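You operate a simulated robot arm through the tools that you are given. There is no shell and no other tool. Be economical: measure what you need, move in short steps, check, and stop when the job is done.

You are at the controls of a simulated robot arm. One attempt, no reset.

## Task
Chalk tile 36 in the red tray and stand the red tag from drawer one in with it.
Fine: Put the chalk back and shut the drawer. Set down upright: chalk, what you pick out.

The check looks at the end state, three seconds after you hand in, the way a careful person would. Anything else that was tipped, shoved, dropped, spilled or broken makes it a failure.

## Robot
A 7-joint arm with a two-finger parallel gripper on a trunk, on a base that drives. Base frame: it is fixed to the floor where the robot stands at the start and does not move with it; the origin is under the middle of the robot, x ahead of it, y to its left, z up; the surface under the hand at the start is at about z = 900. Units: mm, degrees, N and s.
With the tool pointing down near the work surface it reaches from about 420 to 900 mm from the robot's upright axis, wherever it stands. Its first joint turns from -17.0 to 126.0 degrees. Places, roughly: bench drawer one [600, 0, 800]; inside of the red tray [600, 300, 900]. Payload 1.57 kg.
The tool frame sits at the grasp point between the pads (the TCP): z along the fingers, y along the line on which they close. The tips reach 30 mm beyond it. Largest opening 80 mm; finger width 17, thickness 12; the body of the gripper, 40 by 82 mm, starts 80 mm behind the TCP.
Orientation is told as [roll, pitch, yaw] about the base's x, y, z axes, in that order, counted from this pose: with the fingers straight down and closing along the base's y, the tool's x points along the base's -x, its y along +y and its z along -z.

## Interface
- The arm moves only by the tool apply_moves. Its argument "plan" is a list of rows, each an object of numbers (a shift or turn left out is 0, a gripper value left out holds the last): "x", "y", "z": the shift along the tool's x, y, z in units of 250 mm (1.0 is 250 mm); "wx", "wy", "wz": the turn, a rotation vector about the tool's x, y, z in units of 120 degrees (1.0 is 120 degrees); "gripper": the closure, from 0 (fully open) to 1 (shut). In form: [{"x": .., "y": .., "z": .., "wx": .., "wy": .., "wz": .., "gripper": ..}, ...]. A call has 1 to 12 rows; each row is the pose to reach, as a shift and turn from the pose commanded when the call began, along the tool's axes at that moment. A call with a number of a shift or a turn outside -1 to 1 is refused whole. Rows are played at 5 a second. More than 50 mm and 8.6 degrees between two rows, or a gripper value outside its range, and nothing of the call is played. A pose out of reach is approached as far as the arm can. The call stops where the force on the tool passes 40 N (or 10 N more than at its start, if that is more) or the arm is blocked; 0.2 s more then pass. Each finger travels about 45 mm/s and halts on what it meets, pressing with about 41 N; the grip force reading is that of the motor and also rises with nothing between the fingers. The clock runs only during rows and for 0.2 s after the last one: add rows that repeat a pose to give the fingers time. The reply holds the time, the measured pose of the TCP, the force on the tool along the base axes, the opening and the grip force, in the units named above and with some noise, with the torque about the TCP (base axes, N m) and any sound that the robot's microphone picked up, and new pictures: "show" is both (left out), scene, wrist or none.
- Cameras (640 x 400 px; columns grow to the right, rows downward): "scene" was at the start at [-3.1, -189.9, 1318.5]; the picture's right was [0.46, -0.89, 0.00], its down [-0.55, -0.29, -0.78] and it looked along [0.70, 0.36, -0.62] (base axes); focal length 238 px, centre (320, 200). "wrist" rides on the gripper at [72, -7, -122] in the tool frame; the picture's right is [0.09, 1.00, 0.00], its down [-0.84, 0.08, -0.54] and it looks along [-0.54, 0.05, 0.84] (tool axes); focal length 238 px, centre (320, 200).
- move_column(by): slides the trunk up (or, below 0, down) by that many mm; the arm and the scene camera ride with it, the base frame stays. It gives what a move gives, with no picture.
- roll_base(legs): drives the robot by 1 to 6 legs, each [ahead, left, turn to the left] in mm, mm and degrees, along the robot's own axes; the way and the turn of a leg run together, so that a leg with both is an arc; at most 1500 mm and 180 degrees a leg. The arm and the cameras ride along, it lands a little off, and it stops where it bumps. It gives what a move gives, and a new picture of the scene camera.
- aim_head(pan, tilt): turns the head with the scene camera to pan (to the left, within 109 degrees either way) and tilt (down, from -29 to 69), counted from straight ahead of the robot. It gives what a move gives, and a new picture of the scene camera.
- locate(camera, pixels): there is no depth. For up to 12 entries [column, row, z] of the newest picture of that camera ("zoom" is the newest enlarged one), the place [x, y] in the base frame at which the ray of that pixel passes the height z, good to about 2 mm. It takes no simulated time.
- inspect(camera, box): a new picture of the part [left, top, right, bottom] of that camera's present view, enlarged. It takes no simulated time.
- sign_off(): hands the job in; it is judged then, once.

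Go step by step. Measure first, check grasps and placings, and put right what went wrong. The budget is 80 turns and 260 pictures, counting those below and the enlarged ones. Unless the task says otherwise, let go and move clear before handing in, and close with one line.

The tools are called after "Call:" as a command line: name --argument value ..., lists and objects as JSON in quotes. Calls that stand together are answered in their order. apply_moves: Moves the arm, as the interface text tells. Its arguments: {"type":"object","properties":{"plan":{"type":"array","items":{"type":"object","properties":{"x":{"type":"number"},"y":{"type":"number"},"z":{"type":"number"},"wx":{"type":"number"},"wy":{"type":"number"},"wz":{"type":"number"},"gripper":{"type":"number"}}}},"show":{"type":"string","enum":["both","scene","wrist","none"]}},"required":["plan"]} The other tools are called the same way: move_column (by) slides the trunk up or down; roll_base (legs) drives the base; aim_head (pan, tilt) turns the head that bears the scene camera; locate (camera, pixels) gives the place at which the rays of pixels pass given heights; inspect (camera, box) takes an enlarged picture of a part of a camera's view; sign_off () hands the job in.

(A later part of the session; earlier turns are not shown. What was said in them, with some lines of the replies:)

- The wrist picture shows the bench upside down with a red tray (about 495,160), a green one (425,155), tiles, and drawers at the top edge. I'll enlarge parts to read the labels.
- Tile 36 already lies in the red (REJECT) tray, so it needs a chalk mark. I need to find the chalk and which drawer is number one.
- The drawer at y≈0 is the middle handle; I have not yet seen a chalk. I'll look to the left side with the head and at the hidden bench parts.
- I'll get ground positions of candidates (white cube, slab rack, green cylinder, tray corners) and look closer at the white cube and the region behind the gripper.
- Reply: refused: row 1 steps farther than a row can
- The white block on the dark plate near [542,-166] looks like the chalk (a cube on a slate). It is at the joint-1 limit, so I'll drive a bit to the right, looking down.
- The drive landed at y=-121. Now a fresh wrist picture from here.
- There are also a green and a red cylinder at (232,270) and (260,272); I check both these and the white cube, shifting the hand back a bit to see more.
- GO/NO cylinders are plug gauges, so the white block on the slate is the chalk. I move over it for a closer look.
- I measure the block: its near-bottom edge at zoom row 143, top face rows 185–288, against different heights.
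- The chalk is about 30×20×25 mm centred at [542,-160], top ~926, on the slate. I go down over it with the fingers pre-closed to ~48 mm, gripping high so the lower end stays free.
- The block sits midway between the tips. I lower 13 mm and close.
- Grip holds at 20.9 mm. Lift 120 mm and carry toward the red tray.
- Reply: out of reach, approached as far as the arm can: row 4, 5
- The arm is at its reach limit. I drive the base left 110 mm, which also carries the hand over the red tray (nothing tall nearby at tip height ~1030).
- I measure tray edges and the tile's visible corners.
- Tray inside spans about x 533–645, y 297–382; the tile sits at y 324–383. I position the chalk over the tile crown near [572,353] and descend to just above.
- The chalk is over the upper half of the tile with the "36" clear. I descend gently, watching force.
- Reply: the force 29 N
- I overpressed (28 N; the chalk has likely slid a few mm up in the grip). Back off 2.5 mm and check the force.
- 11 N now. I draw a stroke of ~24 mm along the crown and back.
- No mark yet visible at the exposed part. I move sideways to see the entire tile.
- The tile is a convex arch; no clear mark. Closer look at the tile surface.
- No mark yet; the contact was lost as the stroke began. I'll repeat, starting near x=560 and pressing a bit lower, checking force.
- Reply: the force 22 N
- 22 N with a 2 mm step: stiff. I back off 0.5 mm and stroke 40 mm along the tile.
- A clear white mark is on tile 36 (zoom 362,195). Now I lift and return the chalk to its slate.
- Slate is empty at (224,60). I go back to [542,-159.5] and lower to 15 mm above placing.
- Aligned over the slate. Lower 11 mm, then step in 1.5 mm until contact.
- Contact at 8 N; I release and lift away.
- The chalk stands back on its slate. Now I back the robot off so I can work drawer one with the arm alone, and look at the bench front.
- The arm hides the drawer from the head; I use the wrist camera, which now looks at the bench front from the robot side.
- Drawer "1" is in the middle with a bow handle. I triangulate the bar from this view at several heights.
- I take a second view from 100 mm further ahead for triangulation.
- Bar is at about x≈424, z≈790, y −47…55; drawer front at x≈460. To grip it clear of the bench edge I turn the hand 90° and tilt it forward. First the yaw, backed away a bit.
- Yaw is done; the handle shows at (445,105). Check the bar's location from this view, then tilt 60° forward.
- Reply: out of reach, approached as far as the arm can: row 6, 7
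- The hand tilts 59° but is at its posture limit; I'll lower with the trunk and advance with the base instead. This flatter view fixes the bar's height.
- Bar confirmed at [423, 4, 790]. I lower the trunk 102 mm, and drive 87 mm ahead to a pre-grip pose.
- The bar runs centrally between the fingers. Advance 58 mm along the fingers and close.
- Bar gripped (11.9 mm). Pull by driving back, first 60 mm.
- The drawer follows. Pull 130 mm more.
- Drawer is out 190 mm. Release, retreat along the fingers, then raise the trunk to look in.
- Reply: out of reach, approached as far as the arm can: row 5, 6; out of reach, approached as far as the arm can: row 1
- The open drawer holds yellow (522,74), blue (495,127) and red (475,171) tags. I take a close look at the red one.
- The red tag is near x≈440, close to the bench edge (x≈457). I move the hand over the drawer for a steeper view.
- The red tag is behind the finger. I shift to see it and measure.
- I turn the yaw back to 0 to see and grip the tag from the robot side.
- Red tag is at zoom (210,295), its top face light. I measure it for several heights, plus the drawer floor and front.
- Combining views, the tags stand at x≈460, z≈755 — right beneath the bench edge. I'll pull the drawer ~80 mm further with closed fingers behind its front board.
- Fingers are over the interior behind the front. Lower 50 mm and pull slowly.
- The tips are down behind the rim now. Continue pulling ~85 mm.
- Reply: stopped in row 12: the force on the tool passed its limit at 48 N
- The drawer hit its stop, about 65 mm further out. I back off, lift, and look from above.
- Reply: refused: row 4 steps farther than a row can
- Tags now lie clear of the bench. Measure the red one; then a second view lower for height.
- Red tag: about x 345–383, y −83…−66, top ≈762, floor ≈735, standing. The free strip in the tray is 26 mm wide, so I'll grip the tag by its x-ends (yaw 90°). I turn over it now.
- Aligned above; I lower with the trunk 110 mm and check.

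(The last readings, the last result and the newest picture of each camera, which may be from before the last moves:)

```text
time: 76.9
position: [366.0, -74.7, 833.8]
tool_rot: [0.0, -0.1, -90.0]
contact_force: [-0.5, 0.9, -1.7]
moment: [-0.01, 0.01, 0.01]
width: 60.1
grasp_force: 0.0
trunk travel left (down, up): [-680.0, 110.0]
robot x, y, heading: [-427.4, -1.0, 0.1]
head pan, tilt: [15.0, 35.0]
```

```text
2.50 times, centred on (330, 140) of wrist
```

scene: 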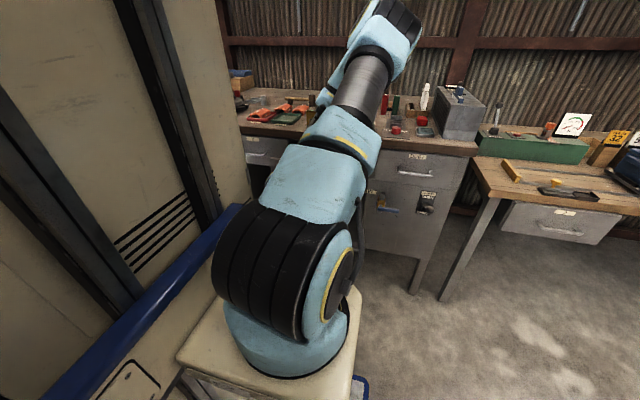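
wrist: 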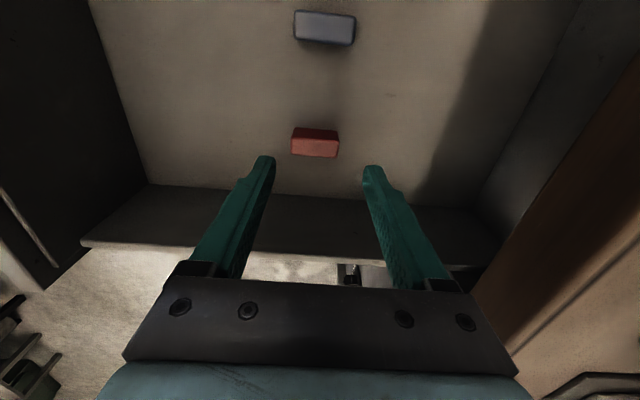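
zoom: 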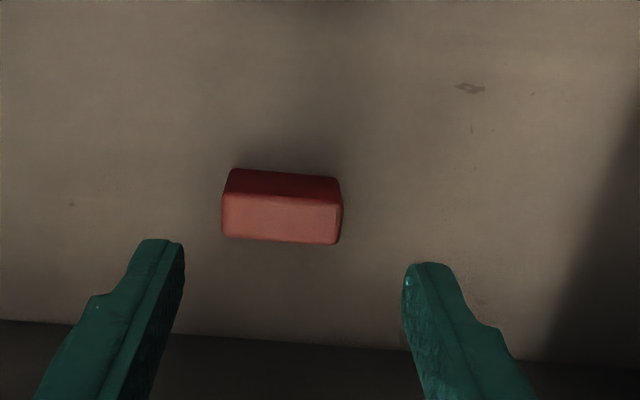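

Call:
locate --camera "zoom" --pixels '[[223, 195, 762], [341, 207, 762], [223, 236, 762], [339, 243, 762], [230, 170, 736], [341, 180, 736], [223, 195, 757], [339, 243, 757], [223, 236, 767], [230, 170, 730]]'

```text
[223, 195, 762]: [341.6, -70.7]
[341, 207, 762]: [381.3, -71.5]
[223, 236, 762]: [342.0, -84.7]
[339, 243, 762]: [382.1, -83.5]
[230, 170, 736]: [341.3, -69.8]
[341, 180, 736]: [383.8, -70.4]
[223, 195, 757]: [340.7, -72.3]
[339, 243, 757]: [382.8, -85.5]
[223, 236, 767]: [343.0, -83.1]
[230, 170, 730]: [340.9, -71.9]
```

Tag centre [362,−77], 40×14 mm, top ≈762. Adjust 4 mm back, 2.5 mm right, and descend until tips are at ~745.

Call:
apply_moves --plan '[{"y": -0.016, "x": -0.01}, {"y": -0.016, "x": -0.01, "z": 0.1}, {"y": -0.016, "x": -0.01, "z": 0.18}, {"y": -0.016, "x": -0.01, "z": 0.235}, {"y": -0.016, "x": -0.01, "z": 0.235}]' --show "wrist"

```text
time: 78.1
position: [362.3, -80.7, 775.3]
tool_rot: [0.0, -0.1, -90.1]
contact_force: [-0.6, 0.3, 0.6]
moment: [0.02, 0.01, -0.01]
width: 60.2
grasp_force: 0.0
trunk travel left (down, up): [-680.0, 110.0]
robot x, y, heading: [-430.8, -3.4, -0.0]
head pan, tilt: [15.0, 35.0]
```

wrist: 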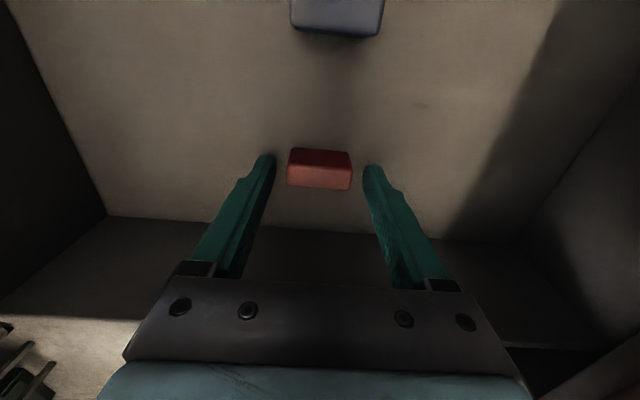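

The tag sits between the tips. Close.

Call:
apply_moves --plan '[{"gripper": 0.4}, {"gripper": 0.55}, {"gripper": 0.7}, {"gripper": 0.7}, {"gripper": 0.7}]' --show "none"

Call:
apply_moves --plan '[{"z": -0.06}, {"z": -0.16}]' --show "wrist"

Call:
inspect --camera "wrist" --box '[240, 100, 400, 220]'

```text
time: 79.3
position: [362.2, -80.0, 775.5]
tool_rot: [0.0, -0.1, -90.0]
contact_force: [0.6, -0.3, 0.3]
moment: [0.04, 0.03, 0.0]
width: 38.3
grasp_force: 41.0
trunk travel left (down, up): [-680.0, 110.0]
robot x, y, heading: [-429.6, 2.8, 0.4]
head pan, tilt: [15.0, 35.0]
```

```text
time: 79.9
position: [362.8, -79.8, 816.3]
tool_rot: [0.0, -0.1, -90.0]
contact_force: [0.0, 0.1, -1.3]
moment: [-0.03, 0.01, 0.01]
width: 38.2
grasp_force: 41.0
trunk travel left (down, up): [-680.0, 110.0]
robot x, y, heading: [-430.9, -3.2, 0.1]
head pan, tilt: [15.0, 35.0]
```

wrist: 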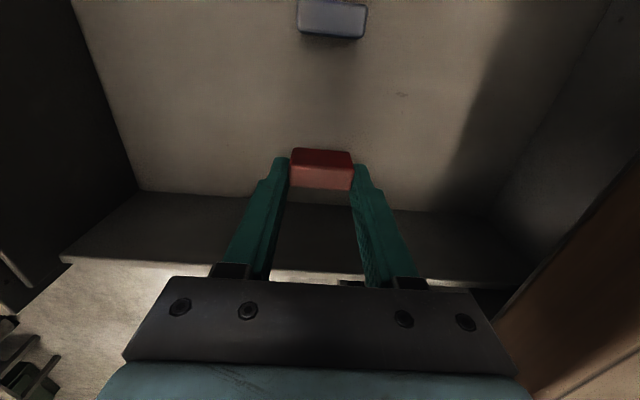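

```text
3.33 times, centred on (320, 160) of wrist
```

zoom: 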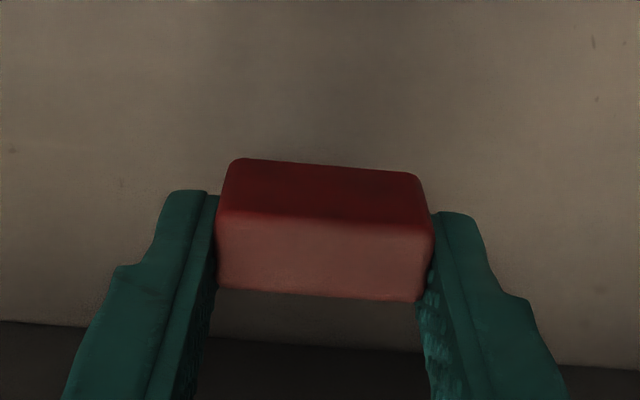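

Tag is held (38.2 mm). I raise it clear with trunk and arm, and look with the head to judge robot front vs. the open drawer before driving.

Call:
move_column --by 110

Call:
apply_moves --plan '[{"z": -0.15}, {"z": -0.3}, {"z": -0.45}]' --show "none"

Call:
aim_head --pan 20 --tilt 60

```text
time: 81.3
position: [361.9, -79.9, 926.0]
tool_rot: [0.0, -0.2, -90.0]
contact_force: [-0.6, 0.1, -0.1]
moment: [-0.02, 0.01, 0.02]
width: 38.1
grasp_force: 41.3
trunk travel left (down, up): [-790.0, 0.0]
robot x, y, heading: [-429.6, 3.2, 0.5]
head pan, tilt: [15.0, 35.0]
```

```text
time: 82.2
position: [361.1, -80.0, 1039.4]
tool_rot: [0.0, -0.1, -90.0]
contact_force: [-0.2, -0.1, -0.6]
moment: [-0.01, 0.01, 0.04]
width: 38.3
grasp_force: 41.0
trunk travel left (down, up): [-790.0, 0.0]
robot x, y, heading: [-433.4, 0.6, -0.1]
head pan, tilt: [15.0, 35.0]
```

```text
time: 83.0
position: [360.9, -81.0, 1038.0]
tool_rot: [0.1, -0.2, -90.0]
contact_force: [0.2, 0.0, -0.5]
moment: [0.02, 0.0, 0.01]
width: 38.2
grasp_force: 40.7
trunk travel left (down, up): [-790.0, 0.0]
robot x, y, heading: [-429.5, -1.1, 0.3]
head pan, tilt: [20.0, 60.0]
```

scene: 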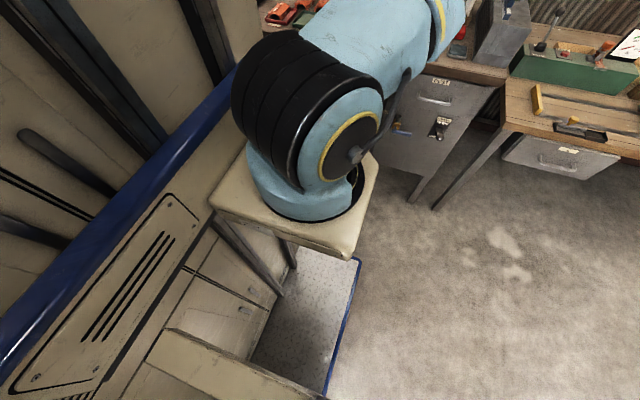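

Call:
locate --camera "scene" --pixels '[[378, 165, 700], [378, 165, 800], [378, 165, 900], [361, 258, 50], [361, 258, 150], [350, 250, 700], [350, 250, 800], [350, 250, 900]]'

```text
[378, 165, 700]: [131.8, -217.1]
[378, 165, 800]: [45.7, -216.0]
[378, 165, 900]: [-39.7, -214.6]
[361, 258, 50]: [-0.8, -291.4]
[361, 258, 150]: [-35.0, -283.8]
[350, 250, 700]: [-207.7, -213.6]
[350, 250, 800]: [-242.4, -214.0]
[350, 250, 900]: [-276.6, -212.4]
```

The low footplate reaches ~420 mm ahead of the axis and the pedestal less; with the drawer out to x≈165 I keep the base at x≥… −240 only. Drive there and 50 mm left, hand stays at z 1038.

Call:
roll_base --legs '[[185, 0, 0], [0, 50, 0]]'

Call:
apply_moves --plan '[{"x": 0.19}, {"x": 0.38}, {"x": 0.57}, {"x": 0.76}, {"x": 0.95}]' --show "wrist"

```text
time: 85.1
position: [545.1, -27.6, 1038.8]
tool_rot: [0.1, -0.1, -89.9]
contact_force: [0.4, -0.1, -1.1]
moment: [0.01, -0.01, 0.01]
width: 38.3
grasp_force: 41.1
trunk travel left (down, up): [-790.0, 0.0]
robot x, y, heading: [-249.8, 51.1, 0.3]
head pan, tilt: [20.0, 60.0]
```

scene: 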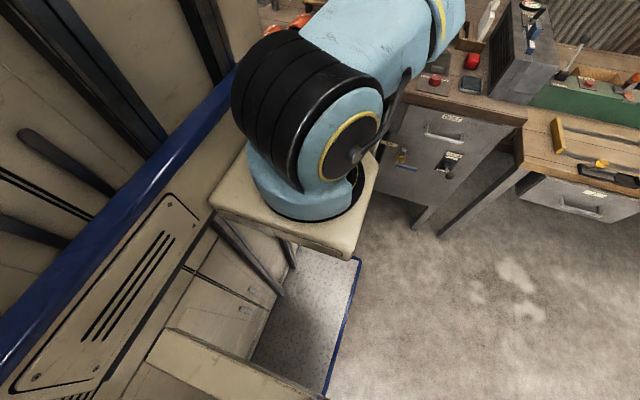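

```text
time: 86.3
position: [542.5, 208.5, 1040.1]
tool_rot: [0.0, -0.1, -90.1]
contact_force: [-0.9, -0.5, 0.0]
moment: [0.08, 0.03, 0.01]
width: 38.3
grasp_force: 41.2
trunk travel left (down, up): [-790.0, 0.0]
robot x, y, heading: [-247.3, 51.7, -0.0]
head pan, tilt: [20.0, 60.0]
```

wrist: 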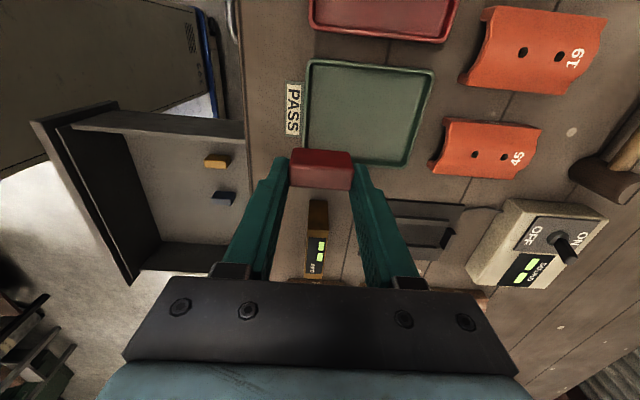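

Reach is fine. On to y≈308, x≈562.

Call:
apply_moves --plan '[{"x": 0.18, "y": 0.03}, {"x": 0.3, "y": 0.07}, {"x": 0.4, "y": 0.08}]' --show "wrist"

Call:
inspect --camera "wrist" --box '[200, 0, 480, 200]'

```text
time: 87.1
position: [562.4, 300.1, 1040.8]
tool_rot: [0.2, -0.1, -89.3]
contact_force: [-0.4, -0.2, 0.0]
moment: [-0.02, -0.03, 0.01]
width: 38.4
grasp_force: 41.0
out of reach, approached as far as the arm can: row 3
trunk travel left (down, up): [-790.0, 0.0]
robot x, y, heading: [-244.5, 49.5, 0.6]
head pan, tilt: [20.0, 60.0]
```

wrist: 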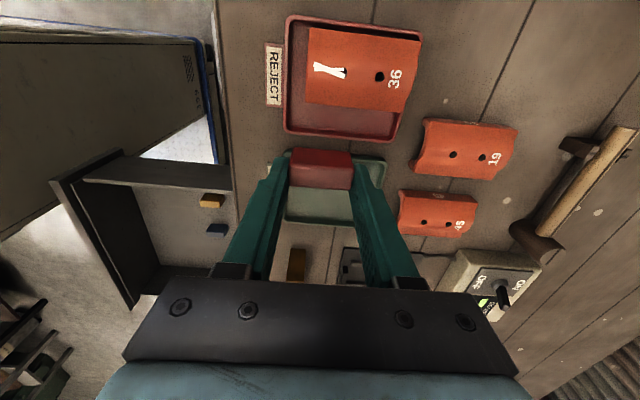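

```text
2.00 times, centred on (340, 100) of wrist
```

zoom: 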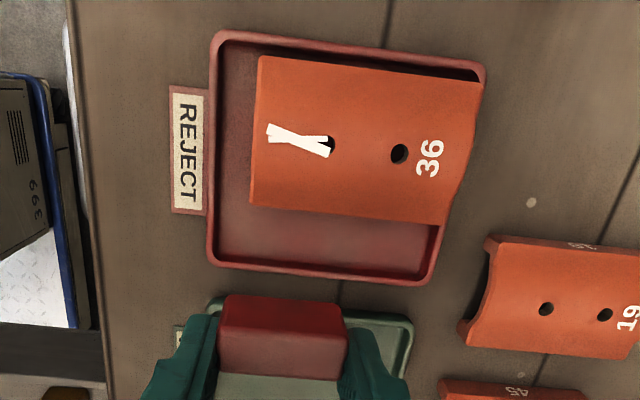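

The tile now sits at the far end of the tray; I check whether it's inside the rim, and the free strip's position.

Call:
locate --camera "zoom" --pixels '[[445, 225, 915], [250, 205, 915], [258, 57, 915], [482, 82, 915], [425, 275, 905], [215, 265, 905], [218, 38, 905], [483, 70, 905], [412, 270, 901], [225, 248, 901], [250, 206, 901], [462, 190, 929]]'

Call:
inspect --camera "wrist" --box '[340, 10, 440, 150]'

```text
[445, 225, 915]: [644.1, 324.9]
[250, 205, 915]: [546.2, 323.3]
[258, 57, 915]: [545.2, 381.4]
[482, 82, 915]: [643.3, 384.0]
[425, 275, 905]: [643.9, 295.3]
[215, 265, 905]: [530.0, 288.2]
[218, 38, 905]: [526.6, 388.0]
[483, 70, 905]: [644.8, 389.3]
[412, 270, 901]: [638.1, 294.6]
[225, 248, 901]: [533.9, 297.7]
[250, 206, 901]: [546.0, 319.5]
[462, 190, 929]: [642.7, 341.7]
```

```text
2.86 times, centred on (390, 80) of wrist
```

zoom: 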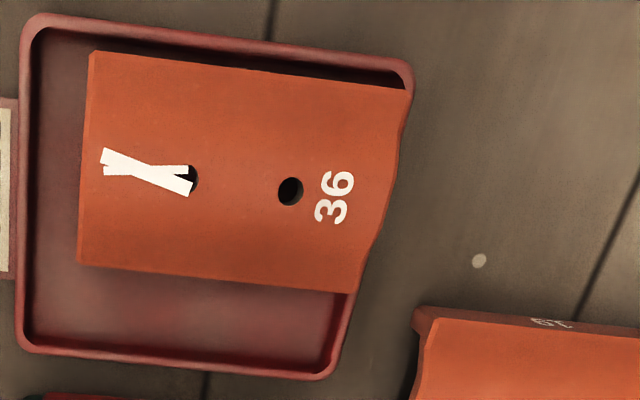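

The tile lies flat, butted at the far rim (the chalk force profile rules out a lifted end); free strip y≈297–321. I shift the base a little left/ahead for reach and align the tag at [575, 306].

Call:
roll_base --legs '[[10, 30, 0]]'

Call:
apply_moves --plan '[{"x": -0.08, "z": 0.1}, {"x": -0.08, "z": 0.25}]' --show "wrist"

Call:
inspect --camera "wrist" --box '[220, 20, 460, 200]'

```text
time: 87.9
position: [572.1, 330.6, 1040.5]
tool_rot: [0.0, 0.0, -89.3]
contact_force: [0.8, -0.1, 0.2]
moment: [0.02, -0.01, 0.01]
width: 38.5
grasp_force: 41.1
trunk travel left (down, up): [-790.0, 0.0]
robot x, y, heading: [-233.4, 83.4, 0.5]
head pan, tilt: [20.0, 60.0]
```

scene: 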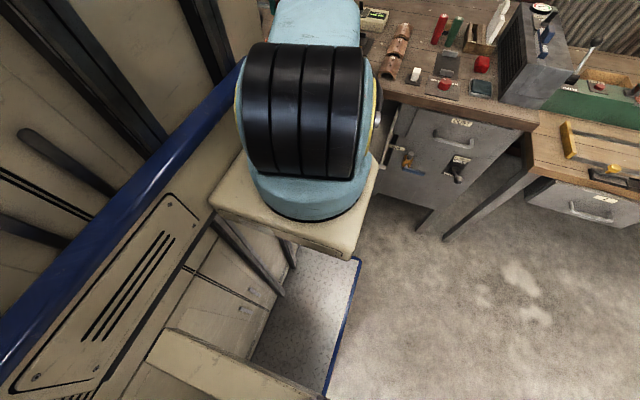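

```text
time: 88.5
position: [573.2, 310.6, 979.2]
tool_rot: [0.2, 0.1, -89.3]
contact_force: [-0.1, -0.1, -0.3]
moment: [0.01, 0.01, -0.01]
width: 38.4
grasp_force: 40.8
trunk travel left (down, up): [-790.0, 0.0]
robot x, y, heading: [-234.5, 81.2, 0.2]
head pan, tilt: [20.0, 60.0]
```

wrist: 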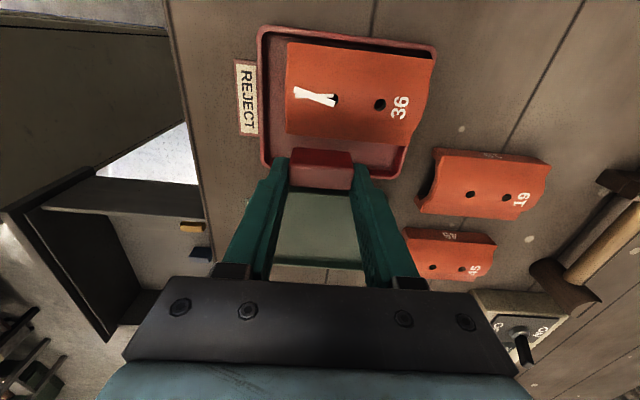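

```text
2.22 times, centred on (340, 110) of wrist
```

zoom: 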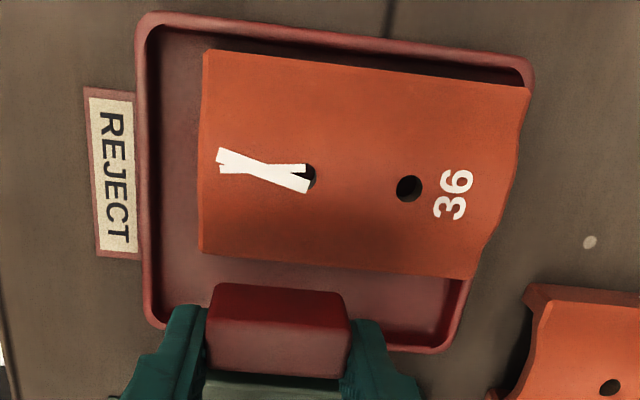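

Tag edges measured: bottom +y edge at row 286, top face rows 310–372.

Call:
locate --camera "zoom" --pixels '[[280, 288, 939], [280, 312, 966], [280, 374, 966], [212, 335, 966], [350, 345, 966], [200, 250, 915], [475, 278, 915], [165, 325, 908], [440, 350, 908]]'

```text
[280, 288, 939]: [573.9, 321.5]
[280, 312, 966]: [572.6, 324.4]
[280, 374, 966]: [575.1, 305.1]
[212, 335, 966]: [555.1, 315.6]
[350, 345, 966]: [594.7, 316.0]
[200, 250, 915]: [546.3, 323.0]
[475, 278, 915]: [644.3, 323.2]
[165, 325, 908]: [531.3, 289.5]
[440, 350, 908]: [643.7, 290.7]
```

Tag centre is at y≈314; shift 4.5 mm to −y and descend to ~4 mm above.

Call:
apply_moves --plan '[{"x": -0.018, "wz": 0.005}, {"x": -0.018, "wz": 0.005, "z": 0.06}, {"x": -0.018, "wz": 0.005, "z": 0.125}, {"x": -0.018, "wz": 0.005, "z": 0.125}]' --show "wrist"

Call:
inspect --camera "wrist" --box '[220, 40, 460, 220]'

```text
time: 89.5
position: [573.0, 306.3, 947.1]
tool_rot: [0.2, 0.0, -89.9]
contact_force: [0.5, -0.2, -0.6]
moment: [0.0, 0.01, 0.01]
width: 38.4
grasp_force: 41.0
trunk travel left (down, up): [-790.0, 0.0]
robot x, y, heading: [-237.8, 76.4, 0.3]
head pan, tilt: [20.0, 60.0]
```

wrist: 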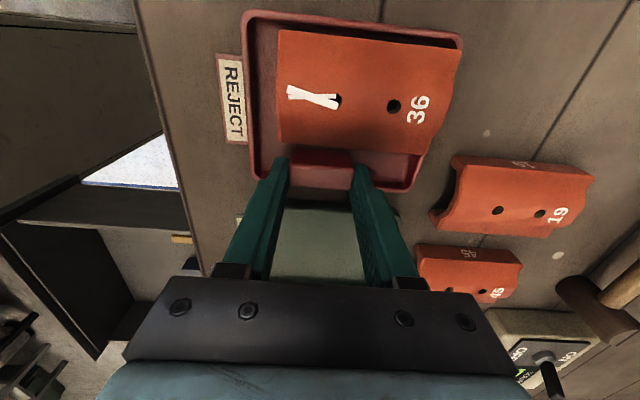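

```text
2.22 times, centred on (340, 130) of wrist
```

zoom: 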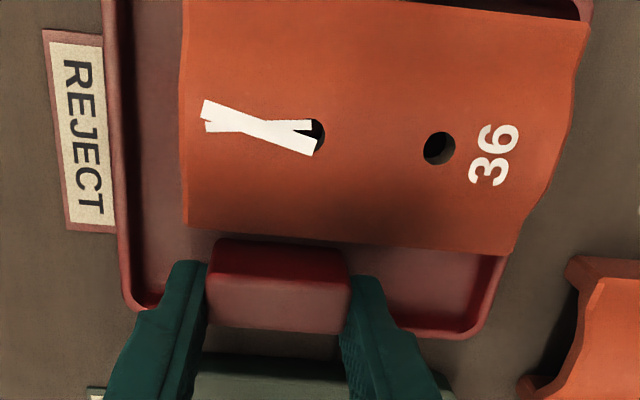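

Call:
locate --camera "zoom" --pixels '[[280, 270, 934], [275, 331, 934], [280, 242, 908], [190, 228, 912], [400, 243, 912], [420, 325, 903], [420, 336, 908], [150, 308, 908]]'

```text
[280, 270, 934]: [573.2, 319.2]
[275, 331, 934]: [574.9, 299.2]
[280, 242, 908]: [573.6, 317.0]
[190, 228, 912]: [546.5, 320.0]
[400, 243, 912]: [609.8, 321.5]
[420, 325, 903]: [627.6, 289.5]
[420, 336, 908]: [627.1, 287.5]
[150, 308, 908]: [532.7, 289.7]
```

Tag spans y≈301–318, clear of tile (321) and rim (~293). Lower in small steps with force checks.

Call:
apply_moves --plan '[{"x": -0.006, "z": 0.006}, {"x": -0.006, "z": 0.012}, {"x": -0.006, "z": 0.012}]' --show "none"

Call:
apply_moves --plan '[{"z": 0.004}, {"z": 0.006}, {"z": 0.006}]' --show "none"

```text
time: 90.3
position: [572.3, 303.6, 944.4]
tool_rot: [0.1, -0.2, -89.9]
contact_force: [-0.2, -0.5, 0.1]
moment: [-0.01, 0.01, -0.03]
width: 38.5
grasp_force: 41.3
trunk travel left (down, up): [-790.0, 0.0]
robot x, y, heading: [-234.0, 82.1, 0.7]
head pan, tilt: [20.0, 60.0]
```

```text
time: 91.1
position: [573.4, 303.7, 943.2]
tool_rot: [0.1, 0.0, -89.9]
contact_force: [0.6, -0.5, -1.1]
moment: [0.01, 0.02, -0.01]
width: 38.3
grasp_force: 41.4
trunk travel left (down, up): [-790.0, 0.0]
robot x, y, heading: [-236.9, 81.3, 0.3]
head pan, tilt: [20.0, 60.0]
5 turns are left
```

Each reply counts, so I combine calls. I lower the last ~2.5 mm, open just slightly, lift straight up and check the tag.

Call:
apply_moves --plan '[{"z": 0.006}, {"z": 0.011}, {"z": 0.011}, {"z": 0.011, "gripper": 0.48}, {"z": 0.011, "gripper": 0.42}, {"z": 0.011, "gripper": 0.42}, {"z": 0.011, "gripper": 0.42}, {"z": -0.08, "gripper": 0.42}, {"z": -0.2, "gripper": 0.42}, {"z": -0.36, "gripper": 0.42}]' --show "wrist"

Call:
inspect --camera "wrist" --box '[220, 20, 460, 200]'

```text
time: 93.3
position: [573.7, 303.7, 1032.9]
tool_rot: [0.0, -0.1, -89.9]
contact_force: [-0.4, 0.0, 0.0]
moment: [-0.01, 0.03, 0.02]
width: 46.4
grasp_force: 0.0
trunk travel left (down, up): [-790.0, 0.0]
robot x, y, heading: [-235.4, 77.3, 0.3]
head pan, tilt: [20.0, 60.0]
```

wrist: 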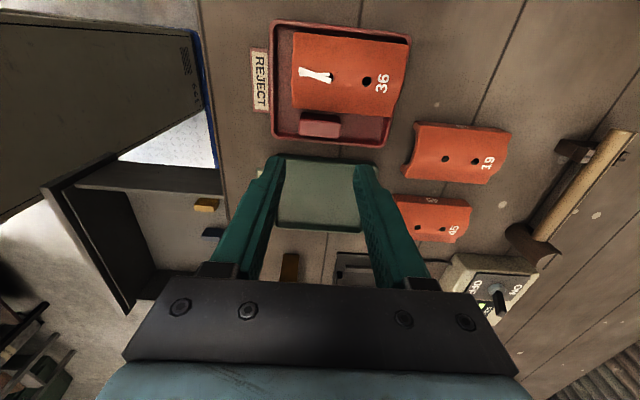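

```text
2.22 times, centred on (340, 110) of wrist
4 turns are left
```

zoom: 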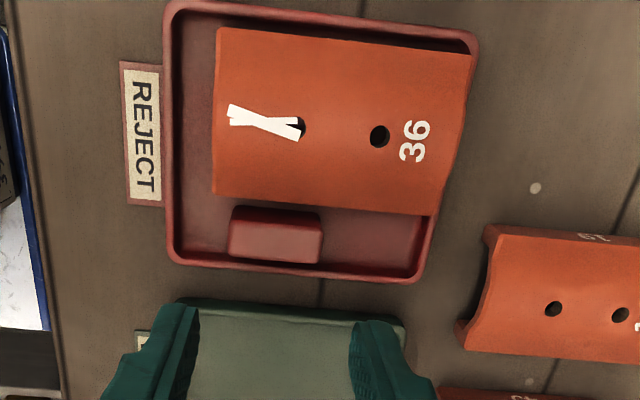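

Tag stands upright in the tray beside chalked tile 36. Now I back off, bring the closed hand in front of the drawer handle, and lower with the trunk.

Call:
roll_base --legs '[[-255, 0, 0], [0, -77, 0]]'

Call:
apply_moves --plan '[{"y": -0.13, "x": -0.12, "gripper": 0.8}, {"y": -0.26, "x": -0.24, "gripper": 1.0}, {"y": -0.39, "x": -0.37, "gripper": 1.0}, {"y": -0.52, "x": -0.5}, {"y": -0.65, "x": -0.63}, {"y": -0.78, "x": -0.76}, {"y": -0.9, "x": -0.88}, {"y": -0.952, "x": -0.89}]' --show "wrist"

Call:
move_column --by -235

Call:
inspect --camera "wrist" --box '[160, 0, 640, 300]'

```text
time: 95.8
position: [321.5, 221.8, 1033.5]
tool_rot: [0.1, -0.1, -90.0]
contact_force: [-0.6, 0.6, 0.6]
moment: [0.02, 0.0, 0.01]
width: 46.0
grasp_force: 0.0
trunk travel left (down, up): [-790.0, 0.0]
robot x, y, heading: [-490.5, 2.4, 0.2]
head pan, tilt: [20.0, 60.0]
```

scene: 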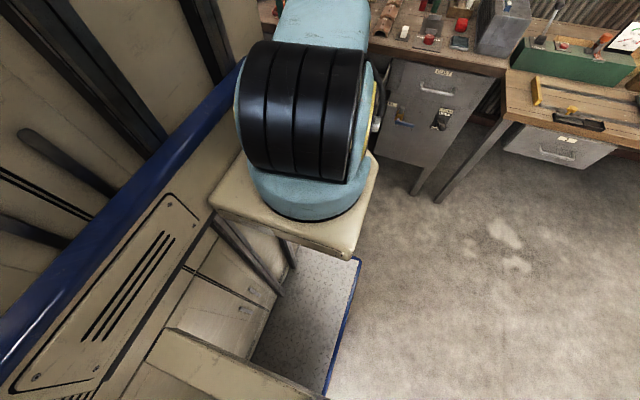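

```text
time: 97.6
position: [83.4, -3.1, 1032.8]
tool_rot: [0.0, -0.1, -90.0]
contact_force: [0.1, -0.6, 0.4]
moment: [0.0, 0.03, 0.01]
width: 0.2
grasp_force: 21.6
trunk travel left (down, up): [-790.0, 0.0]
robot x, y, heading: [-489.4, -0.2, 0.3]
head pan, tilt: [20.0, 60.0]
```

wrist: 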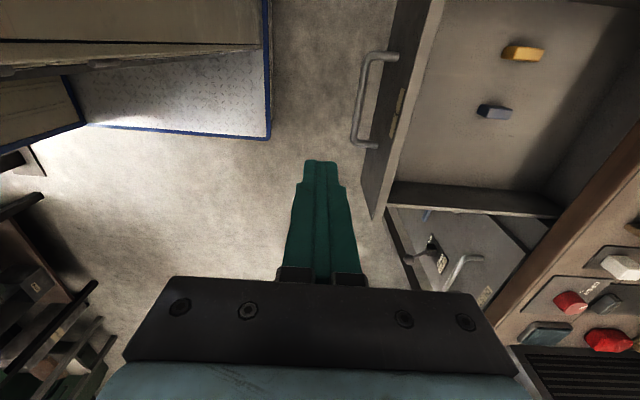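

```text
time: 100.1
position: [83.2, -2.0, 798.2]
tool_rot: [0.3, 0.0, -90.0]
contact_force: [0.3, -0.5, -0.1]
moment: [-0.02, 0.01, -0.03]
width: 0.3
grasp_force: 21.1
trunk travel left (down, up): [-555.0, 235.0]
robot x, y, heading: [-486.1, -0.8, 0.4]
head pan, tilt: [20.0, 60.0]
```

```text
1.33 times, centred on (400, 150) of wrist
3 turns are left
```

zoom: 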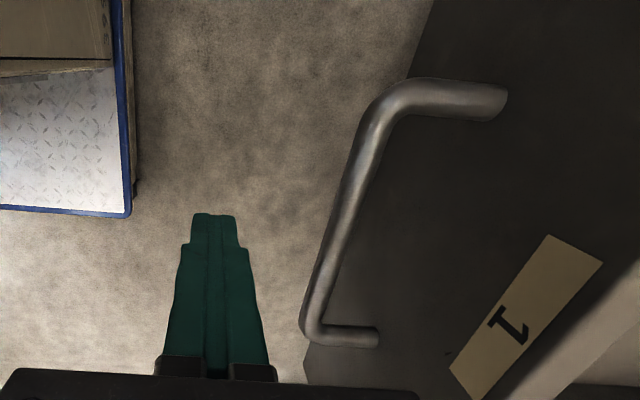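

The bar is straight ahead of the closed fingers. I drive ahead 300 mm pushing the handle, finish with small force-limited arm steps, then back off, raise and look.

Call:
roll_base --legs '[[150, 0, 0], [148, 0, 0]]'

Call:
apply_moves --plan '[{"y": 0.012}, {"y": 0.024}, {"y": 0.036}, {"y": 0.048}, {"y": 0.06}, {"y": 0.072}, {"y": 0.084}, {"y": 0.096}, {"y": 0.108}, {"y": 0.12}, {"y": 0.132}, {"y": 0.144}]' --show "wrist"

Call:
apply_moves --plan '[{"y": -0.1}, {"y": -0.25}, {"y": -0.4}]' --show "wrist"

Call:
move_column --by 235

Call:
inspect --camera "wrist" --box '[320, 0, 640, 200]'

```text
time: 102.4
position: [376.7, -1.0, 799.3]
tool_rot: [0.1, 0.0, -90.1]
contact_force: [0.1, 0.3, 0.3]
moment: [-0.02, -0.01, 0.02]
width: 0.0
grasp_force: 21.8
trunk travel left (down, up): [-555.0, 235.0]
robot x, y, heading: [-197.8, 3.1, 0.1]
head pan, tilt: [20.0, 60.0]
```

scene: 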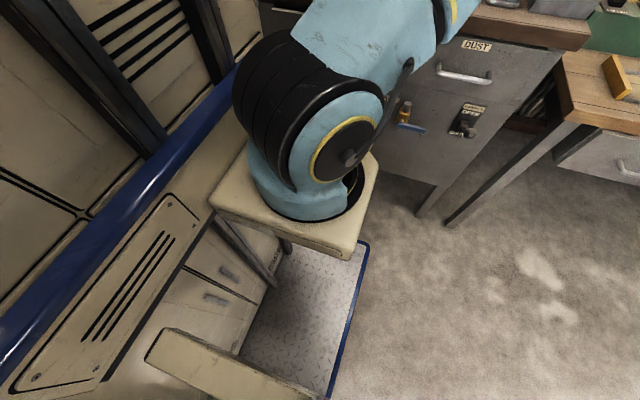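

```text
time: 105.0
position: [408.9, -0.6, 799.6]
tool_rot: [0.0, -0.2, -90.0]
contact_force: [-31.8, -5.9, 11.1]
moment: [-0.05, 0.22, 0.03]
width: 0.1
grasp_force: 20.4
trunk travel left (down, up): [-555.0, 235.0]
robot x, y, heading: [-199.5, 0.8, 0.1]
head pan, tilt: [20.0, 60.0]
```

wrist: 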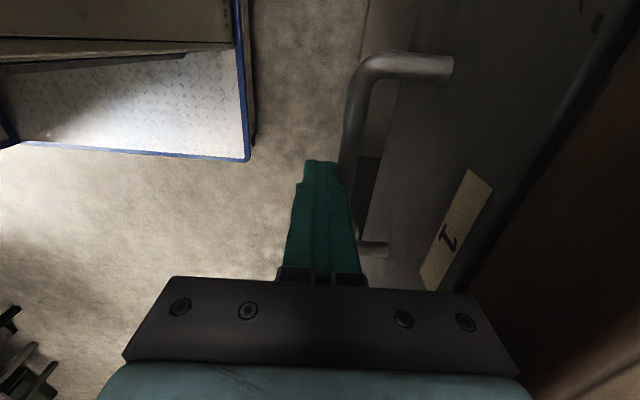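

```text
time: 105.8
position: [311.3, -1.4, 799.1]
tool_rot: [0.1, 0.0, -90.1]
contact_force: [-0.4, -0.3, -0.4]
moment: [0.01, 0.0, -0.01]
width: 0.0
grasp_force: 21.5
trunk travel left (down, up): [-555.0, 235.0]
robot x, y, heading: [-197.9, 6.1, 0.2]
head pan, tilt: [20.0, 60.0]
```

wrist: 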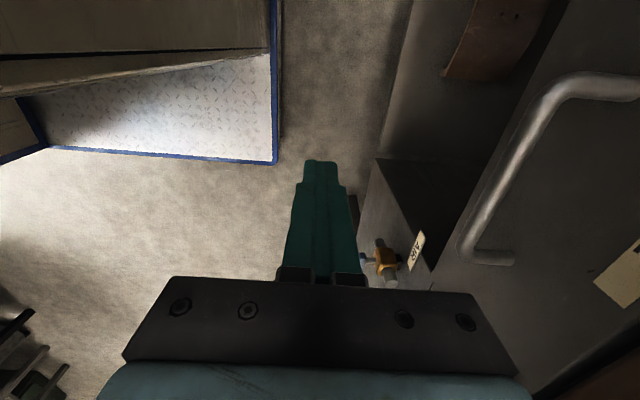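

```text
time: 108.3
position: [312.4, -1.0, 1034.4]
tool_rot: [0.1, -0.1, -90.1]
contact_force: [-0.4, -0.5, 0.3]
moment: [-0.01, -0.01, -0.02]
width: 0.1
grasp_force: 21.3
trunk travel left (down, up): [-790.0, 0.0]
robot x, y, heading: [-196.2, 1.9, 0.3]
head pan, tilt: [20.0, 60.0]
```

```text
2.00 times, centred on (480, 100) of wrist
2 turns are left
```

zoom: 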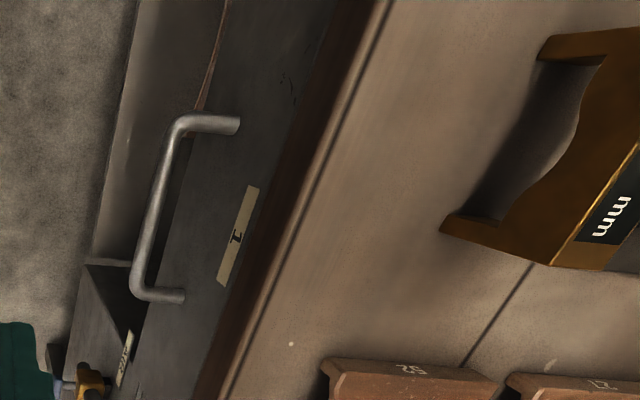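

The drawer is shut: it met 32 N of resistance at the closed position and sits flush under the bench edge. The chalk is back on its slate and the red tag stands in the tray beside the chalked tile 36, so I hand in.

Call:
sign_off

```text
The job is handed in.
```

Tile 36 in the red tray now has a chalk mark, and the red tag from drawer one stands upright beside it. The chalk is back upright on its slate, and drawer one is shut. While I was chalking, the tile slid about 6 mm and came to rest against the far rim of the tray.
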